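You operate a simulated robot arm through the tools that you are given. There is no shell and no other tool. Be economical: measure what you need, move in short steps, check, and stop when the job is done.

You are at the controls of a simulated robot arm. One attempt, no reset.

JOB
Take the silver ring and leave it on the blue plate.

The check looks at the end state, three seconds after you hand in, the way a careful person would. Anything else that was tipped, shoved, dropped, spilled or broken makes it a failure.

ROBOT AND FRAMES
A 6-joint arm with a two-finger parallel gripper, fixed in place. Base frame: the origin is at the foot of the arm, x ahead of it, y to its left, z up; the work surface is at about z = 0. Readings come in m, rad, newtons and seconds.
With the tool pointing down near the work surface it reaches from about 0.18 to 0.46 m from the base axis. Its first joint turns from -1.222 to 1.222 rad. Payload 1.9 kg.
Tool frame: the origin (TCP) lies between the finger pads and is the grasp point; the fingertips stand 0.023 m ahead of it; z points along the fingers, y is the line along which they close. Largest opening 0.094 m; finger width 0.038, thickness 0.01; the body of the gripper, 0.054 by 0.096 m, starts 0.039 m behind the TCP.
Orientation is told as [roll, pitch, yaw] about the base's x, y, z axes, in that order, counted from this pose: with the fingers straight down and closing along the base's y, the tool's x points along the base's -x, its y along +y and its z along -z.

CONTROLS
- The arm moves only by the tool jog_arm. Its arguments are lists of equal length, an entry for each row: "angular": the turn, a rotation vector about the tool's x, y, z in rad, a list of three; "offset": the shift along the tool's x, y, z in m, a list of three; "jaw": the gripper command, from -1 (fully open) to 1 (shut), values between in proportion. In form: {"angular": [[wx, wy, wz], ...], "offset": [[tx, ty, tz], ...], "jaw": [jaw, ...]}. A call has 1 to 20 rows; each row shifts and turns the commanded pose from where the row before left it, along the tool's axes as they then stand. Each row takes 0.2 s and may step no farther than 0.05 m and 0.15 rad from the row before; otherwise, or with a gripper value out of range, the whole call is refused. Where a pose cannot be reached the arm comes as near as it can. A force on the tool above 40 N (or 10 N above the force at the start of the call, whichever is more), or a blocked arm, ends the call early, and 0.2 s more pass. Each finger travels about 0.108 m/s and halts on what it meets, pressing with about 42 N; the grip force reading is that of the motor and also rises with nothing between the fingers. The clock runs only during rows and for 0.2 s after the last one: add rows that do not move to give the fingers time. It gives the time, the measured TCP pose, the force on the tool (base axes), the opening and the grip force at its end, in the units of the frame above (readings bear some noise), and new pictures: "show" is both (left out), scene, wrist or none.
- Cameras (640 x 400 px; columns grow to the right, rows downward): "scene" is fixed at [0.0568, 0.3177, 0.412]; the picture's right is [-0.73, -0.68, 0.00], its down [-0.46, 0.49, -0.74] and it looks along [0.51, -0.54, -0.67] (base axes); focal length 214 px, centre (320, 200). "wrist" rides on the gripper at [0.087, 0.016, -0.074] in the tool frame; the picture's right is [-0.18, 0.98, 0.00], its down [-0.58, -0.11, -0.81] and it looks along [-0.79, -0.15, 0.59] (tool axes); focal length 243 px, centre (320, 200). There is no depth. A picture from a camera that has moved, and an enlarged one, comes with that camera's place and axes in the base frame and with its lens.
- enlarge(camera, box): a new picture of the part [left, top, right, bottom] of that camera's present view, enlarged. It takes no simulated time.
- close_job(): hands the job in; it is judged then, once.

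Go step by step. Nothing tells you positions but the pictures and the camera data: compare them with the known pose of the tool, close in by small moves and look again before you grip or let go. The budget is 90 turns and 170 pictures, counting those below and the enlarged ones. Unless the task says otherwise, let go and move clear before handing in, and close with one line.

The tools are called after "Emit:" by a JSON object that holds its "method" and its "body". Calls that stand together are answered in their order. jog_arm: Moves the arm, as the interface text tells. Its arguments: {"type":"object","properties":{"angular":{"type":"array","items":{"type":"array","items":{"type":"number"}}},"offset":{"type":"array","items":{"type":"array","items":{"type":"number"}}},"jaw":{"type":"array","items":{"type":"number"}},"show":{"type":"string","enum":["both","scene","wrist","none"]}},"required":["angular","offset","jaw"]} The other tools are called the same way: enlarge (camera, box) takes an enlarged picture of a part of a camera's view; close_job () hands the job in.

At the start:

```text
t: 0.0
tcp_pos: [0.3324, -0.1027, 0.2954]
tcp_rot: [0.0, 0.0, -0.003]
force: [0.8, -0.5, -0.2]
finger_gap: 0.094
finger_force: 0.1
```

scene: 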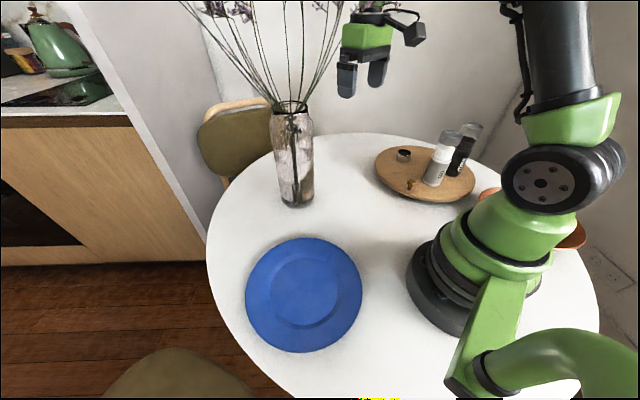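
wrist: 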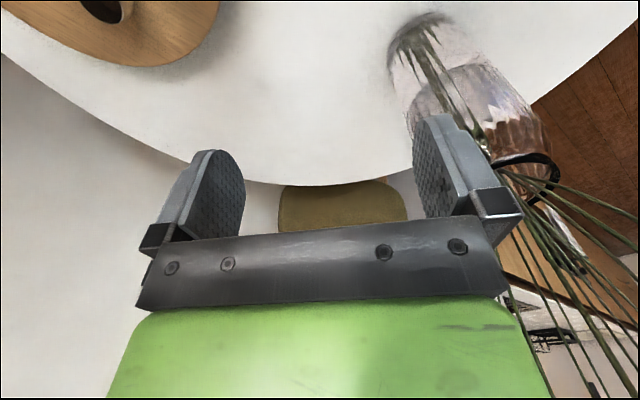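

I see a wooden tray with small items (a ring, another small item, two shakers), a blue plate, and a vase. I'll enlarge the tray and plate first.

Emit:
{"method": "enlarge", "body": {"camera": "scene", "box": [360, 110, 500, 210]}}

Emit:
{"method": "enlarge", "body": {"camera": "wrist", "box": [0, 0, 240, 150]}}

```text
4.00 times, centred on (430, 160) of scene
camera zoom: at [0.0568, 0.3177, 0.412], right [-0.73, -0.68, 0.0], down [-0.46, 0.49, -0.74], along [0.51, -0.54, -0.67], focal length 858 px, centre (-120, 360)
```

zoom: 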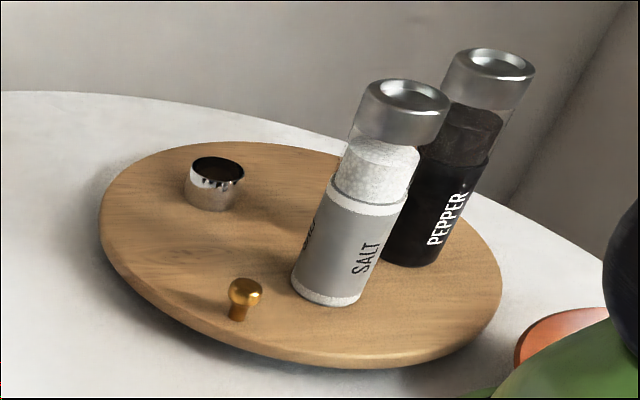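

```text
2.67 times, centred on (120, 75) of wrist
camera zoom: at [0.2452, -0.0865, 0.3717], right [0.19, 0.98, 0.0], down [0.58, -0.11, 0.81], along [0.79, -0.15, -0.59], focal length 647 px, centre (853, 533)
```

zoom: 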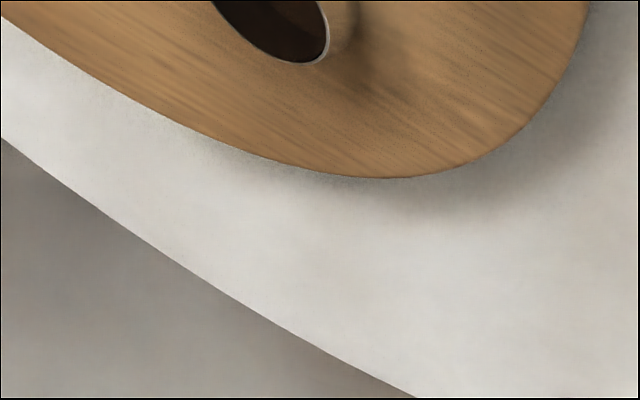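

The silver ring appears to stand near (0.287, -0.342) on a tray about 0.02 m high, with tall shakers near (0.165, -0.29) and (0.14, -0.377). The plate is near (0.205, 0.207) and the vase near (0.42, 0.035). I'll move high over the ring, then turn the tool so the camera sits away from the shakers.

Emit:
{"method": "jog_arm", "body": {"angular": [[0, 0, 0], [0, 0, 0], [0, 0, 0], [0, 0, 0], [0, 0, 0], [0, 0, 0], [0, 0, 0.144], [0, 0, 0.144], [0, 0, 0.144], [0, 0, 0.144], [0, 0, 0.144], [0, 0, 0.144], [0, 0, 0.144], [0, 0, 0.144], [0, 0, 0.144], [0, 0, 0]], "offset": [[0.0075, -0.04, 0], [0.0075, -0.04, 0], [0.0075, -0.04, 0], [0.0075, -0.04, 0], [0.0075, -0.04, 0], [0.0075, -0.039, 0], [0, 0, 0], [0, 0, 0], [0, 0, 0], [0, 0, 0], [0, 0, 0], [0, 0, 0], [0, 0, 0], [0, 0, 0], [0, 0, 0], [0, 0, 0]], "jaw": [-1, -1, -1, -1, -1, -1, -1, -1, -1, -1, -1, -1, -1, -1, -1, -1]}}

```text
t: 3.4
tcp_pos: [0.2848, -0.3183, 0.2895]
tcp_rot: [0.003, -0.003, -1.3]
force: [-0.5, 0.0, -0.6]
finger_gap: 0.0939
finger_force: 0.1
out of reach, approached as far as the arm can: row 6
camera wrist: at [0.276, -0.2316, 0.3644], right [1.0, 0.08, 0.0], down [0.05, -0.59, 0.81], along [0.07, -0.8, -0.59], focal length 243 px, centre (320, 200)
```

scene: 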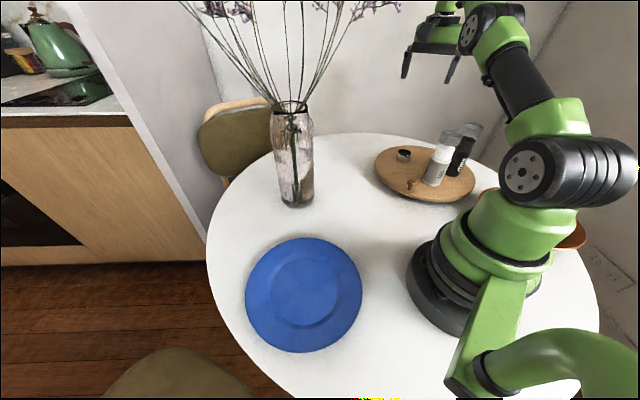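
wrist: 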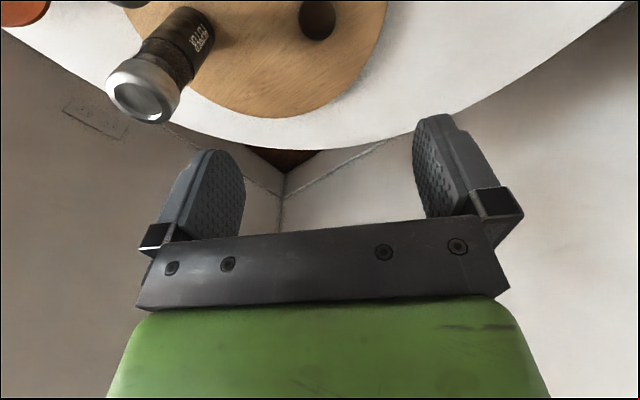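

The ring is visible in the wrist view, near (0.282, -0.33). I'll enlarge it to refine the position.

Emit:
{"method": "enlarge", "body": {"camera": "wrist", "box": [240, 0, 400, 100]}}

```text
4.00 times, centred on (320, 50) of wrist
camera zoom: at [0.276, -0.2316, 0.3644], right [1.0, 0.08, 0.0], down [0.05, -0.59, 0.81], along [0.07, -0.8, -0.59], focal length 970 px, centre (320, 800)
```

zoom: 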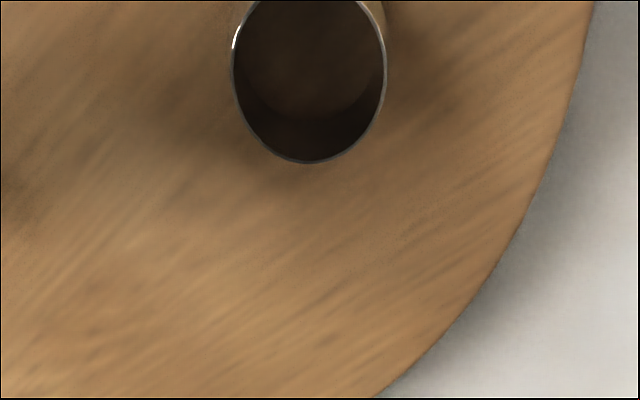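

Refined estimate: ring centre near (0.283, -0.326), top about 0.055, tray top about 0.027, diameter about 0.042. I'll descend partway and check.

Emit:
{"method": "jog_arm", "body": {"angular": [[0, 0, 0], [0, 0, 0], [0, 0, 0], [0, 0, 0], [0, 0, 0], [0, 0, 0]], "offset": [[0, 0, 0.035], [0, 0, 0.035], [0, 0, 0.035], [0, 0, 0.035], [0, 0, 0.03], [0, 0, 0]], "jaw": [-1, -1, -1, -1, -1, -1]}}

```text
t: 4.8
tcp_pos: [0.285, -0.319, 0.1186]
tcp_rot: [0.001, -0.001, -1.299]
force: [-0.1, 0.4, -0.7]
finger_gap: 0.0936
finger_force: 0.0
camera wrist: at [0.2764, -0.2327, 0.1948], right [1.0, 0.09, 0.0], down [0.05, -0.59, 0.81], along [0.07, -0.8, -0.59], focal length 243 px, centre (320, 200)
```

scene: 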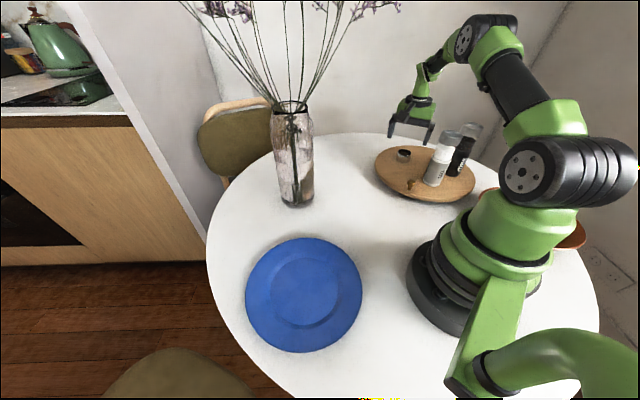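
wrist: 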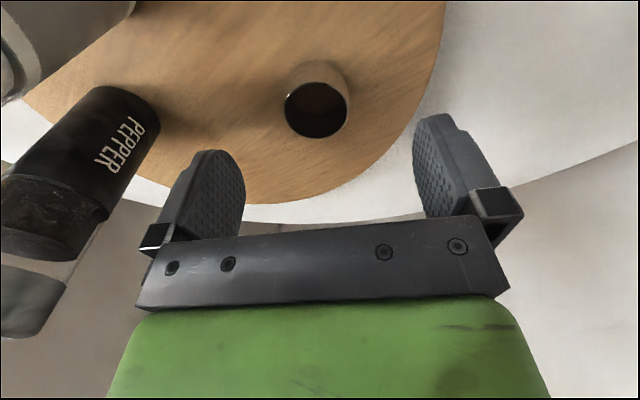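

The ring is confirmed at about (0.282, -0.324). I'll centre over it and descend to straddle it.

Emit:
{"method": "jog_arm", "body": {"angular": [[0, 0, 0], [0, 0, 0], [0, 0, 0], [0, 0, 0]], "offset": [[-0.004, -0.004, 0], [0, 0, 0.025], [0, 0, 0.025], [0, 0, 0]], "jaw": [-1, -1, -1, -1]}}

Emit:
{"method": "enlarge", "body": {"camera": "scene", "box": [360, 110, 500, 210]}}

```text
t: 5.8
tcp_pos: [0.2814, -0.324, 0.0699]
tcp_rot: [-0.002, -0.001, -1.297]
force: [0.4, -0.7, -0.1]
finger_gap: 0.0939
finger_force: 0.2
camera wrist: at [0.2738, -0.2376, 0.1447], right [1.0, 0.09, 0.0], down [0.05, -0.59, 0.81], along [0.07, -0.8, -0.59], focal length 243 px, centre (320, 200)
```

scene: 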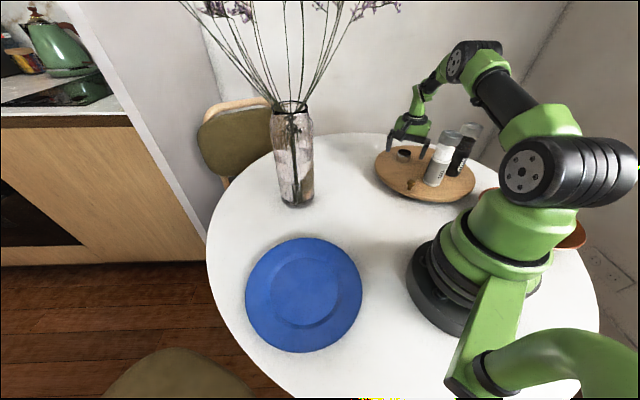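
wrist: 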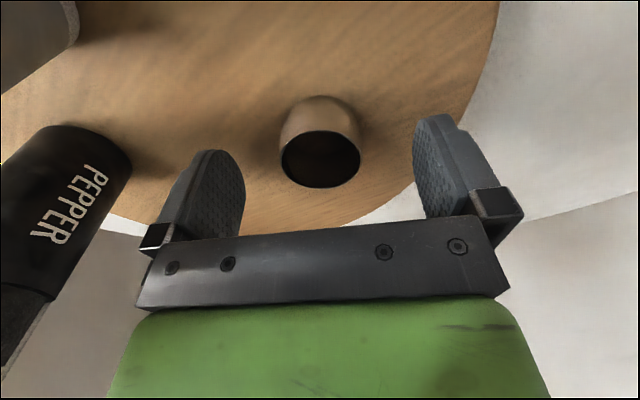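

```text
4.00 times, centred on (430, 160) of scene
camera zoom: at [0.0568, 0.3177, 0.412], right [-0.73, -0.68, 0.0], down [-0.46, 0.49, -0.74], along [0.51, -0.54, -0.67], focal length 858 px, centre (-120, 360)
```

zoom: 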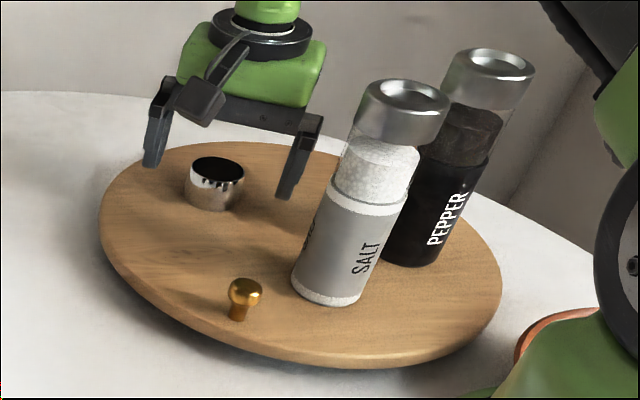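

The ring is centred between the fingers and the shakers have clearance. I'll lower 14 mm and close.

Emit:
{"method": "jog_arm", "body": {"angular": [[0, 0, 0], [0, 0, 0], [0, 0, 0], [0, 0, 0], [0, 0, 0], [0, 0, 0]], "offset": [[0, 0, 0.014], [0, 0, 0], [0, 0, 0], [0, 0, 0], [0, 0, 0], [0, 0, 0]], "jaw": [-1, -1, -0.2, 0.3, 0.3, 0.3]}}

Emit:
{"method": "enlarge", "body": {"camera": "scene", "box": [360, 110, 500, 210]}}

```text
t: 7.2
tcp_pos: [0.2819, -0.3233, 0.0545]
tcp_rot: [0.0, 0.0, -1.298]
force: [0.8, -0.5, 0.1]
finger_gap: 0.0371
finger_force: 42.0
camera wrist: at [0.2735, -0.2378, 0.1309], right [1.0, 0.09, 0.0], down [0.05, -0.59, 0.81], along [0.07, -0.8, -0.59], focal length 243 px, centre (320, 200)
```

scene: 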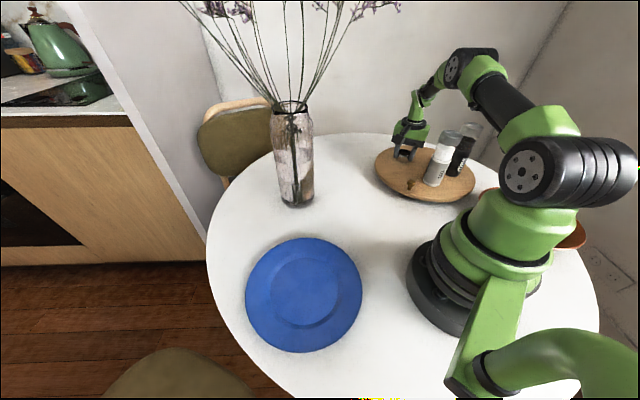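
wrist: 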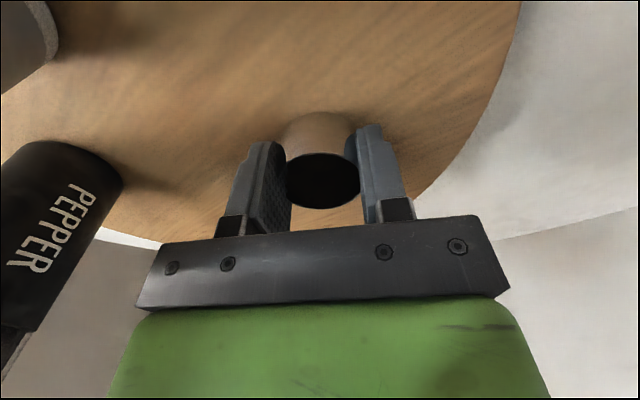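

```text
4.00 times, centred on (430, 160) of scene
camera zoom: at [0.0568, 0.3177, 0.412], right [-0.73, -0.68, 0.0], down [-0.46, 0.49, -0.74], along [0.51, -0.54, -0.67], focal length 858 px, centre (-120, 360)
```

zoom: 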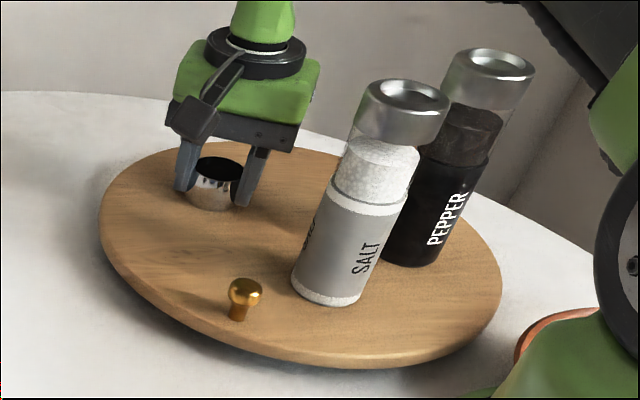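

The ring is gripped (gap 0.037 m, 42 N). I'll lift straight up.

Emit:
{"method": "jog_arm", "body": {"angular": [[0, 0, 0], [0, 0, 0], [0, 0, 0], [0, 0, 0], [0, 0, 0], [0, 0, 0], [0, 0, 0], [0, 0, 0]], "offset": [[0, 0, 0], [0, 0, -0.02], [0, 0, -0.03], [0, 0, -0.03], [0, 0, -0.03], [0, 0, -0.03], [0, 0, -0.03], [0, 0, 0]], "jaw": [0.6, 0.6, 0.6, 0.6, 0.6, 0.6, 0.6, 0.6]}}

```text
t: 9.0
tcp_pos: [0.2818, -0.3256, 0.2273]
tcp_rot: [0.0, -0.002, -1.297]
force: [0.2, 0.1, -0.7]
finger_gap: 0.0373
finger_force: 42.4
camera wrist: at [0.2739, -0.2369, 0.3023], right [1.0, 0.09, 0.0], down [0.05, -0.59, 0.81], along [0.07, -0.8, -0.59], focal length 243 px, centre (320, 200)
```

scene: 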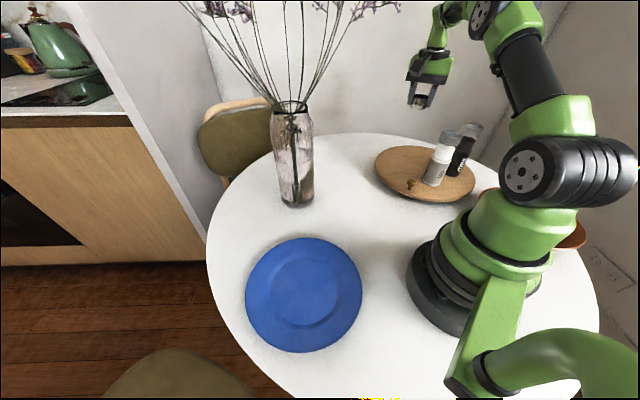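
wrist: 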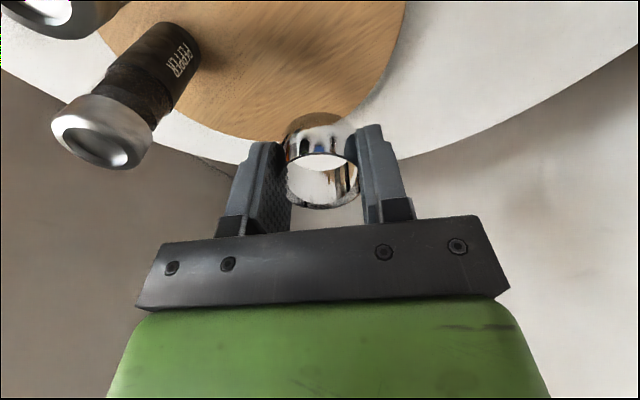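

The ring is held. I'll turn the tool back to yaw 0 here, then swing towards the plate at a small radius to clear the vase and flowers.

Emit:
{"method": "jog_arm", "body": {"angular": [[0, 0, -0.144], [0, 0, -0.144], [0, 0, -0.144], [0, 0, -0.144], [0, 0, -0.144], [0, 0, -0.144], [0, 0, -0.144], [0, 0, -0.144], [0, 0, -0.144], [0, 0, 0], [0, 0, 0], [0, 0, 0], [0, 0, 0], [0, 0, 0], [0, 0, 0]], "offset": [[0, 0, 0], [0, 0, 0], [0, 0, 0], [0, 0, 0], [0, 0, 0], [0, 0, 0], [0, 0, 0], [0, 0, 0], [0, 0, 0], [0.01, 0.034, 0], [0.01, 0.034, 0], [0.01, 0.034, 0], [0.01, 0.034, 0], [0.007, 0.03, 0], [0, 0, 0]], "jaw": [0.6, 0.6, 0.6, 0.6, 0.6, 0.6, 0.6, 0.6, 0.6, 0.6, 0.6, 0.6, 0.6, 0.6, 0.6]}}

```text
t: 12.2
tcp_pos: [0.2344, -0.1578, 0.2264]
tcp_rot: [-0.001, -0.002, -0.001]
force: [0.0, 1.0, -0.3]
finger_gap: 0.0374
finger_force: 42.0
camera wrist: at [0.1478, -0.1419, 0.3005], right [0.19, 0.98, 0.0], down [0.58, -0.11, 0.81], along [0.79, -0.15, -0.59], focal length 243 px, centre (320, 200)
```

scene: 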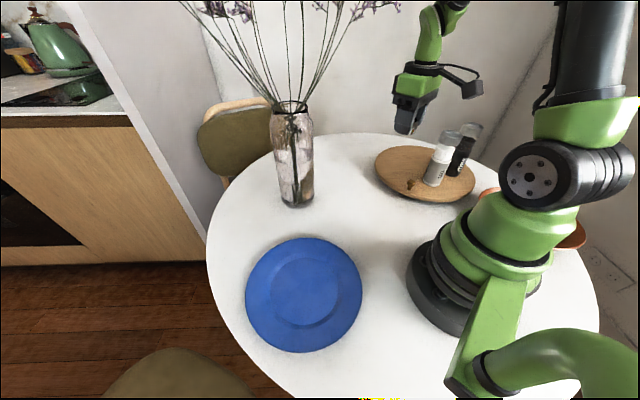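
wrist: 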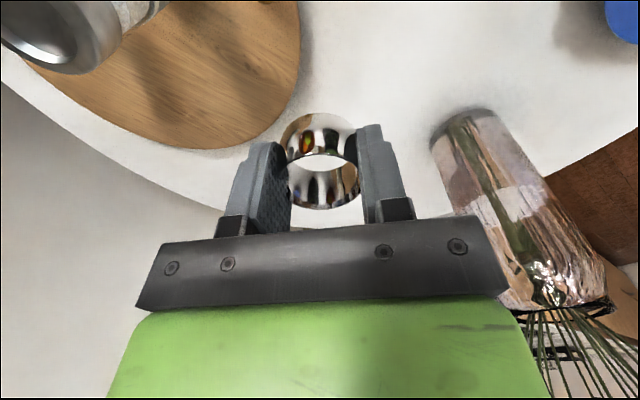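

The vase stands at about (0.41, 0.03), well outside this path. I'll continue over to the plate.

Emit:
{"method": "jog_arm", "body": {"angular": [[0, 0, 0], [0, 0, 0], [0, 0, 0], [0, 0, 0], [0, 0, 0], [0, 0, 0], [0, 0, 0], [0, 0, 0], [0, 0, 0], [0, 0, 0]], "offset": [[0.003, 0.04, 0], [0.003, 0.04, 0], [0.003, 0.04, 0], [0.003, 0.04, 0], [0.003, 0.04, 0], [0.003, 0.04, 0], [0.003, 0.04, 0], [0.003, 0.04, 0], [0.003, 0.04, 0], [0, 0, 0]], "jaw": [0.6, 0.6, 0.6, 0.6, 0.6, 0.6, 0.6, 0.6, 0.6, 0.6]}}

```text
t: 14.4
tcp_pos: [0.2082, 0.2024, 0.2249]
tcp_rot: [0.0, -0.001, -0.003]
force: [-0.4, -0.5, -0.2]
finger_gap: 0.0371
finger_force: 42.2
camera wrist: at [0.1214, 0.2185, 0.3009], right [0.19, 0.98, 0.0], down [0.58, -0.11, 0.81], along [0.79, -0.15, -0.59], focal length 243 px, centre (320, 200)
```

scene: 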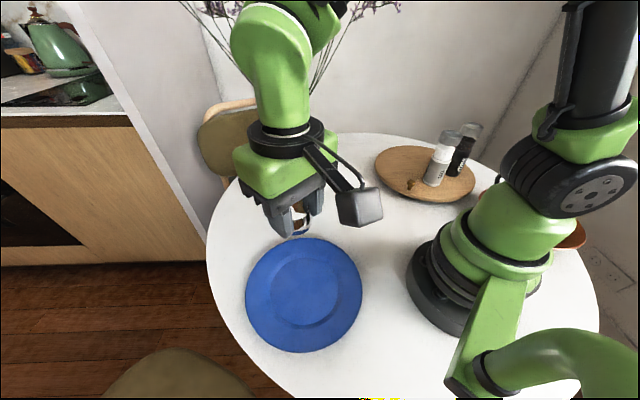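
wrist: 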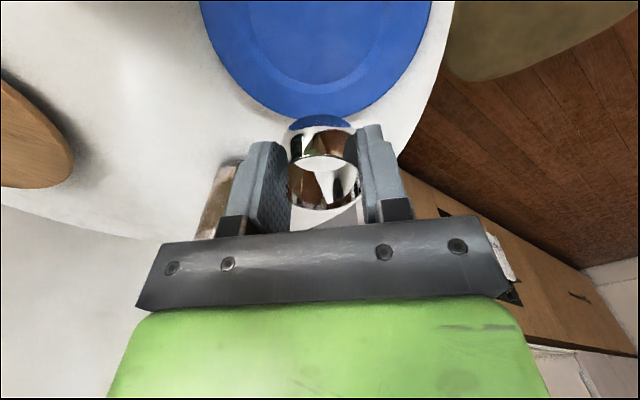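

The ring is above the plate, whose centre is about (0.202, 0.209). I'll descend partway and check.

Emit:
{"method": "jog_arm", "body": {"angular": [[0, 0, 0], [0, 0, 0], [0, 0, 0], [0, 0, 0], [0, 0, 0]], "offset": [[0.005, 0.005, 0.035], [0, 0, 0.035], [0, 0, 0.035], [0, 0, 0.035], [0, 0, 0]], "jaw": [0.6, 0.6, 0.6, 0.6, 0.6]}}

Emit:
{"method": "enlarge", "body": {"camera": "scene", "box": [230, 200, 390, 360]}}

```text
t: 15.6
tcp_pos: [0.2041, 0.2053, 0.0843]
tcp_rot: [-0.001, 0.001, -0.002]
force: [-0.4, 0.1, 0.2]
finger_gap: 0.0373
finger_force: 41.8
camera wrist: at [0.117, 0.2229, 0.1602], right [0.19, 0.98, 0.0], down [0.58, -0.11, 0.81], along [0.79, -0.15, -0.59], focal length 243 px, centre (320, 200)
```

scene: 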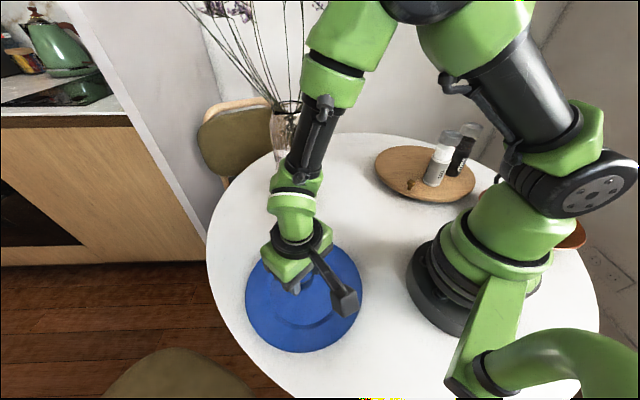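
wrist: 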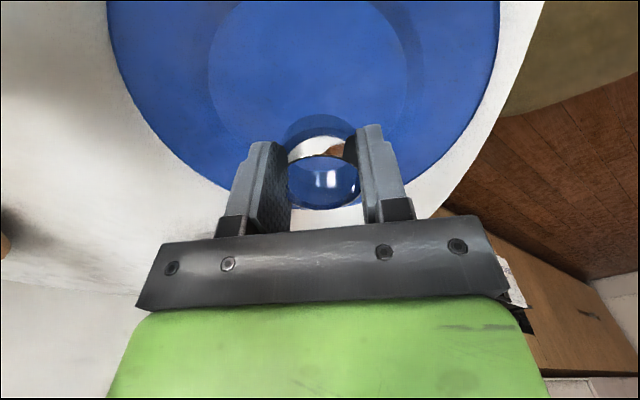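

```text
2.50 times, centred on (310, 280) of scene
camera zoom: at [0.0568, 0.3177, 0.412], right [-0.73, -0.68, 0.0], down [-0.46, 0.49, -0.74], along [0.51, -0.54, -0.67], focal length 536 px, centre (345, 0)
```

zoom: 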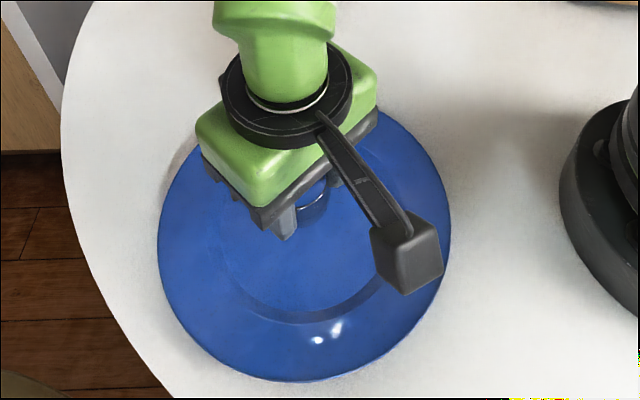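

The ring is well inside the plate's flat area. I'll lower to just above the surface, then feel for contact in small steps.

Emit:
{"method": "jog_arm", "body": {"angular": [[0, 0, 0], [0, 0, 0], [0, 0, 0]], "offset": [[0, 0, 0.018], [0, 0, 0.018], [0, 0, 0]], "jaw": [0.6, 0.6, 0.6], "show": "wrist"}}

Emit:
{"method": "enlarge", "body": {"camera": "wrist", "box": [240, 80, 400, 230]}}

```text
t: 16.4
tcp_pos: [0.2037, 0.207, 0.0486]
tcp_rot: [0.001, -0.002, -0.002]
force: [-0.2, -0.1, 1.3]
finger_gap: 0.0375
finger_force: 41.8
camera wrist: at [0.1165, 0.2224, 0.1243], right [0.19, 0.98, 0.0], down [0.58, -0.11, 0.81], along [0.79, -0.15, -0.59], focal length 243 px, centre (320, 200)
```

wrist: 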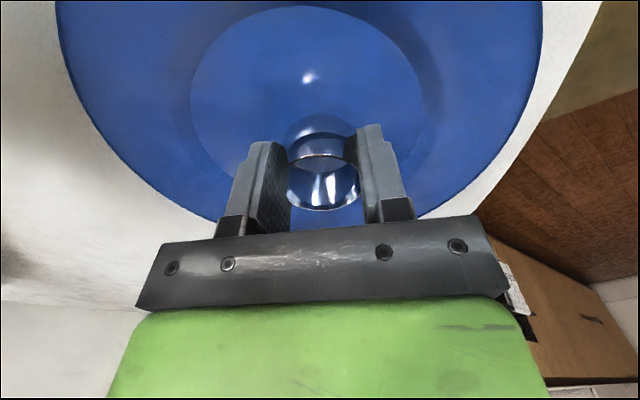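

```text
2.67 times, centred on (320, 155) of wrist
camera zoom: at [0.1165, 0.2224, 0.1243], right [0.19, 0.98, 0.0], down [0.58, -0.11, 0.81], along [0.79, -0.15, -0.59], focal length 647 px, centre (320, 320)
```

zoom: 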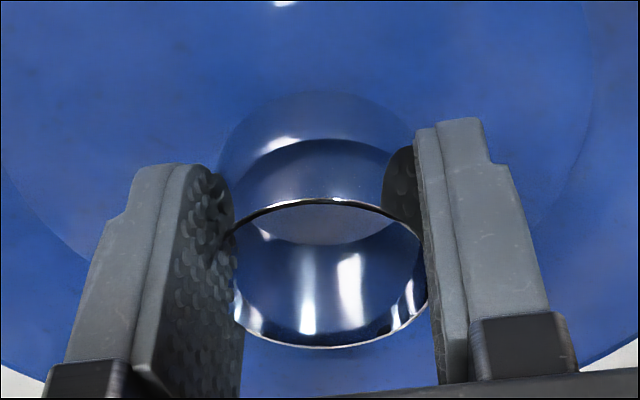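

The ring seems close to the plate surface but not firmly touching. I'll step down 2 mm at a time while reading the force.

Emit:
{"method": "jog_arm", "body": {"angular": [[0, 0, 0], [0, 0, 0], [0, 0, 0]], "offset": [[0, 0, 0.002], [0, 0, 0.002], [0, 0, 0]], "jaw": [0.6, 0.6, 0.6], "show": "none"}}

```text
t: 17.2
tcp_pos: [0.2033, 0.2065, 0.0462]
tcp_rot: [0.0, -0.001, -0.001]
force: [0.9, 0.3, -0.5]
finger_gap: 0.0373
finger_force: 41.8
```

Emit:
{"method": "jog_arm", "body": {"angular": [[0, 0, 0], [0, 0, 0], [0, 0, 0]], "offset": [[0, 0, 0.002], [0, 0, 0.002], [0, 0, 0]], "jaw": [0.6, 0.6, 0.6], "show": "wrist"}}

Emit:
{"method": "enlarge", "body": {"camera": "wrist", "box": [240, 80, 400, 230]}}

```text
t: 18.0
tcp_pos: [0.2039, 0.2066, 0.0411]
tcp_rot: [0.0, -0.001, -0.002]
force: [-0.6, 0.4, 0.0]
finger_gap: 0.0372
finger_force: 41.8
camera wrist: at [0.1164, 0.2227, 0.1166], right [0.19, 0.98, 0.0], down [0.58, -0.11, 0.81], along [0.79, -0.15, -0.59], focal length 243 px, centre (320, 200)
```

wrist: 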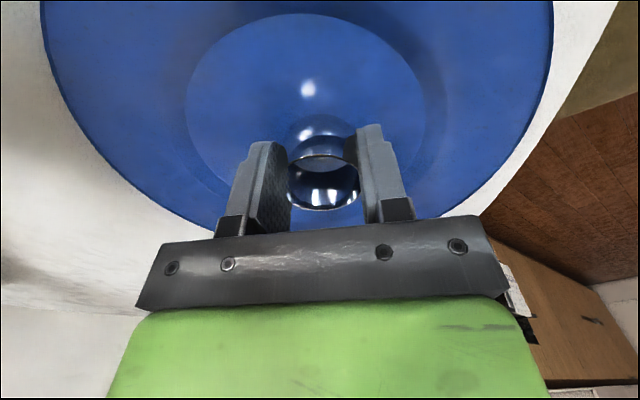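

```text
2.67 times, centred on (320, 155) of wrist
camera zoom: at [0.1164, 0.2227, 0.1166], right [0.19, 0.98, 0.0], down [0.58, -0.11, 0.81], along [0.79, -0.15, -0.59], focal length 647 px, centre (320, 320)
```

zoom: 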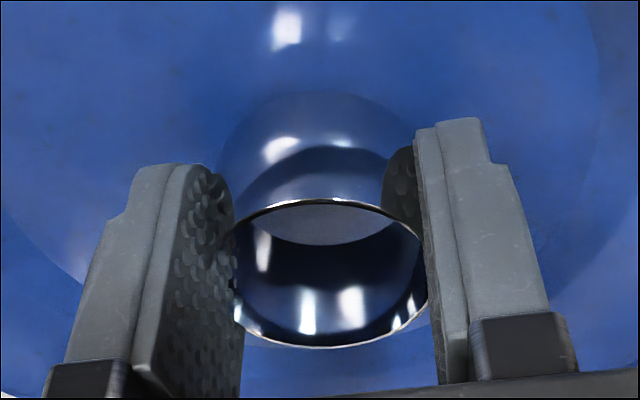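

No contact yet, so I'll keep stepping down.

Emit:
{"method": "jog_arm", "body": {"angular": [[0, 0, 0], [0, 0, 0], [0, 0, 0]], "offset": [[0, 0, 0.0015], [0, 0, 0.0015], [0, 0, 0]], "jaw": [0.6, 0.6, 0.6], "show": "none"}}

```text
t: 18.8
tcp_pos: [0.2049, 0.2069, 0.0391]
tcp_rot: [0.0, 0.001, -0.003]
force: [0.1, -0.4, 0.5]
finger_gap: 0.0372
finger_force: 41.7
```

Emit:
{"method": "jog_arm", "body": {"angular": [[0, 0, 0], [0, 0, 0], [0, 0, 0]], "offset": [[0, 0, 0.0015], [0, 0, 0.0015], [0, 0, 0]], "jaw": [0.6, 0.6, 0.6], "show": "both"}}

Emit:
{"method": "enlarge", "body": {"camera": "scene", "box": [270, 230, 350, 320]}}

```text
t: 19.6
tcp_pos: [0.2042, 0.2059, 0.0353]
tcp_rot: [0.001, -0.001, -0.002]
force: [-0.2, 0.0, -0.9]
finger_gap: 0.037
finger_force: 41.8
camera wrist: at [0.1166, 0.2228, 0.1109], right [0.19, 0.98, 0.0], down [0.58, -0.11, 0.81], along [0.79, -0.15, -0.59], focal length 243 px, centre (320, 200)
```

scene: 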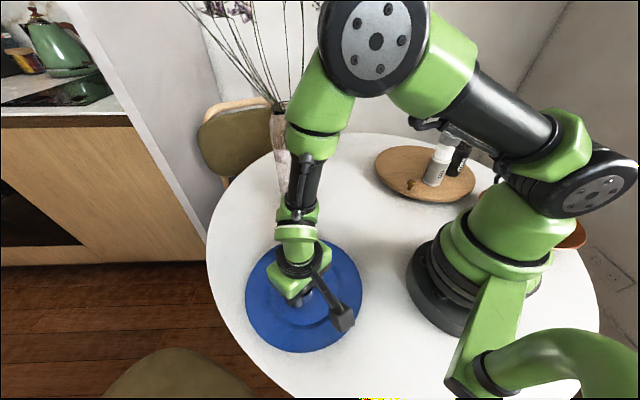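
wrist: 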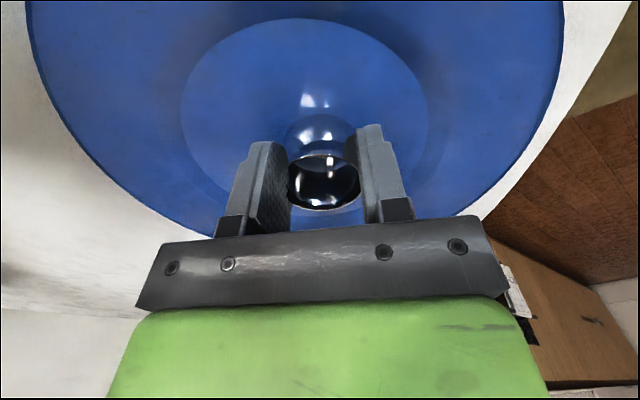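

```text
4.44 times, centred on (310, 275) of scene
camera zoom: at [0.0568, 0.3177, 0.412], right [-0.73, -0.68, 0.0], down [-0.46, 0.49, -0.74], along [0.51, -0.54, -0.67], focal length 953 px, centre (364, -133)
```

zoom: 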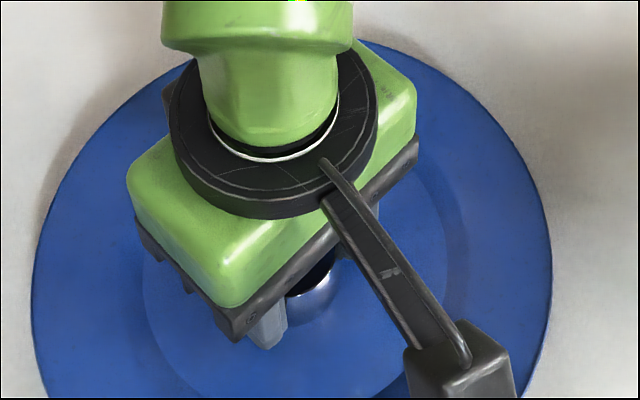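

Still no contact. The ring bottom should be about 2–4 mm above the plate floor, so I'll continue in finer steps.

Emit:
{"method": "jog_arm", "body": {"angular": [[0, 0, 0], [0, 0, 0], [0, 0, 0]], "offset": [[0, 0, 0.001], [0, 0, 0.001], [0, 0, 0]], "jaw": [0.6, 0.6, 0.6], "show": "none"}}

```text
t: 20.4
tcp_pos: [0.2042, 0.2082, 0.0346]
tcp_rot: [0.001, 0.002, -0.001]
force: [-0.5, -0.2, 0.1]
finger_gap: 0.0374
finger_force: 41.9
```

Emit:
{"method": "jog_arm", "body": {"angular": [[0, 0, 0], [0, 0, 0], [0, 0, 0]], "offset": [[0, 0, 0.001], [0, 0, 0.001], [0, 0, 0]], "jaw": [0.6, 0.6, 0.6], "show": "none"}}

```text
t: 21.2
tcp_pos: [0.2042, 0.2079, 0.0314]
tcp_rot: [0.0, -0.001, -0.002]
force: [-3.6, -4.8, 28.4]
finger_gap: 0.0373
finger_force: 42.0
```

Contact, about 28 N upward, so the ring is on the plate. I'll ease up 1 mm, check the force, then open.

Emit:
{"method": "jog_arm", "body": {"angular": [[0, 0, 0], [0, 0, 0]], "offset": [[0, 0, -0.001], [0, 0, 0]], "jaw": [0.6, 0.6], "show": "wrist"}}

```text
t: 21.8
tcp_pos: [0.2033, 0.2073, 0.0323]
tcp_rot: [0.0, 0.0, -0.003]
force: [-0.2, 0.3, 0.2]
finger_gap: 0.0371
finger_force: 41.9
camera wrist: at [0.1162, 0.2223, 0.1075], right [0.19, 0.98, 0.0], down [0.58, -0.11, 0.81], along [0.79, -0.15, -0.59], focal length 243 px, centre (320, 200)
```

wrist: 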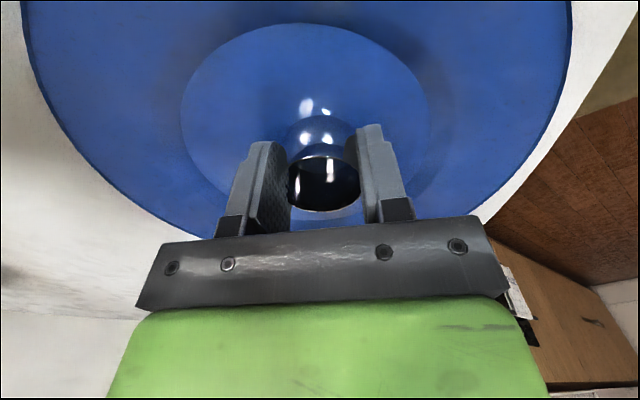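

The ring is sitting on the plate with the load relieved. I'll open partway to stay clear of the plate's rim, then rise.

Emit:
{"method": "jog_arm", "body": {"angular": [[0, 0, 0], [0, 0, 0], [0, 0, 0], [0, 0, 0], [0, 0, 0], [0, 0, 0], [0, 0, 0], [0, 0, 0], [0, 0, 0]], "offset": [[0, 0, 0], [0, 0, 0], [0, 0, 0], [0, 0, -0.01], [0, 0, -0.02], [0, 0, -0.03], [0, 0, -0.04], [0, 0, -0.04], [0, 0, 0]], "jaw": [0.0, -0.25, -0.25, -0.25, -0.25, -0.25, -0.25, -0.25, -0.25]}}

Emit:
{"method": "enlarge", "body": {"camera": "scene", "box": [230, 200, 390, 360]}}

```text
t: 23.8
tcp_pos: [0.2019, 0.2079, 0.1731]
tcp_rot: [0.0, 0.001, -0.002]
force: [-0.4, 0.7, -0.1]
finger_gap: 0.0586
finger_force: 0.0
camera wrist: at [0.1156, 0.2228, 0.2481], right [0.19, 0.98, 0.0], down [0.58, -0.11, 0.81], along [0.79, -0.15, -0.59], focal length 243 px, centre (320, 200)
```

scene: 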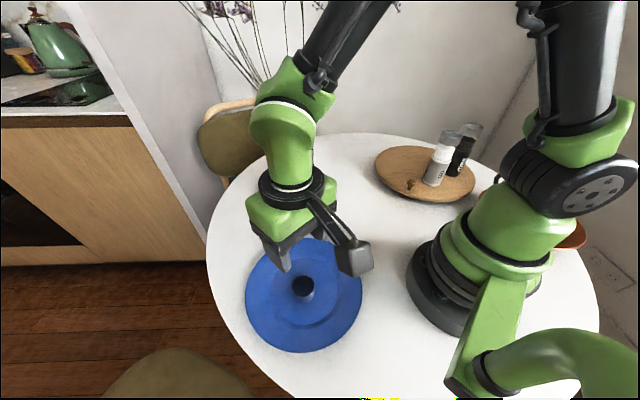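
wrist: 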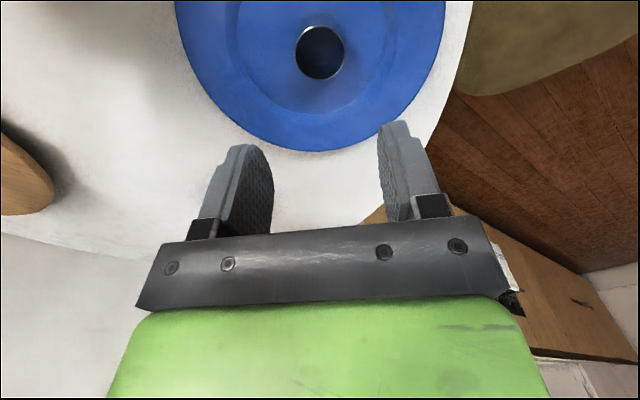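

```text
2.50 times, centred on (310, 280) of scene
camera zoom: at [0.0568, 0.3177, 0.412], right [-0.73, -0.68, 0.0], down [-0.46, 0.49, -0.74], along [0.51, -0.54, -0.67], focal length 536 px, centre (345, 0)
```

zoom: 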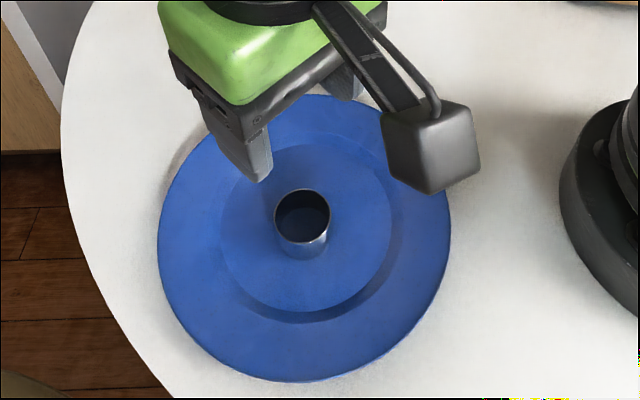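

The ring stands upright in the middle of the blue plate, the gripper is clear above it, and the shakers, knob and vase are unmoved. I'm handing in.

Emit:
{"method": "close_job", "body": {}}

```text
The job is handed in.
```

The silver ring is standing on the blue plate, the gripper has let go and moved clear, nothing else looked disturbed in the last pictures, and the job is handed in.
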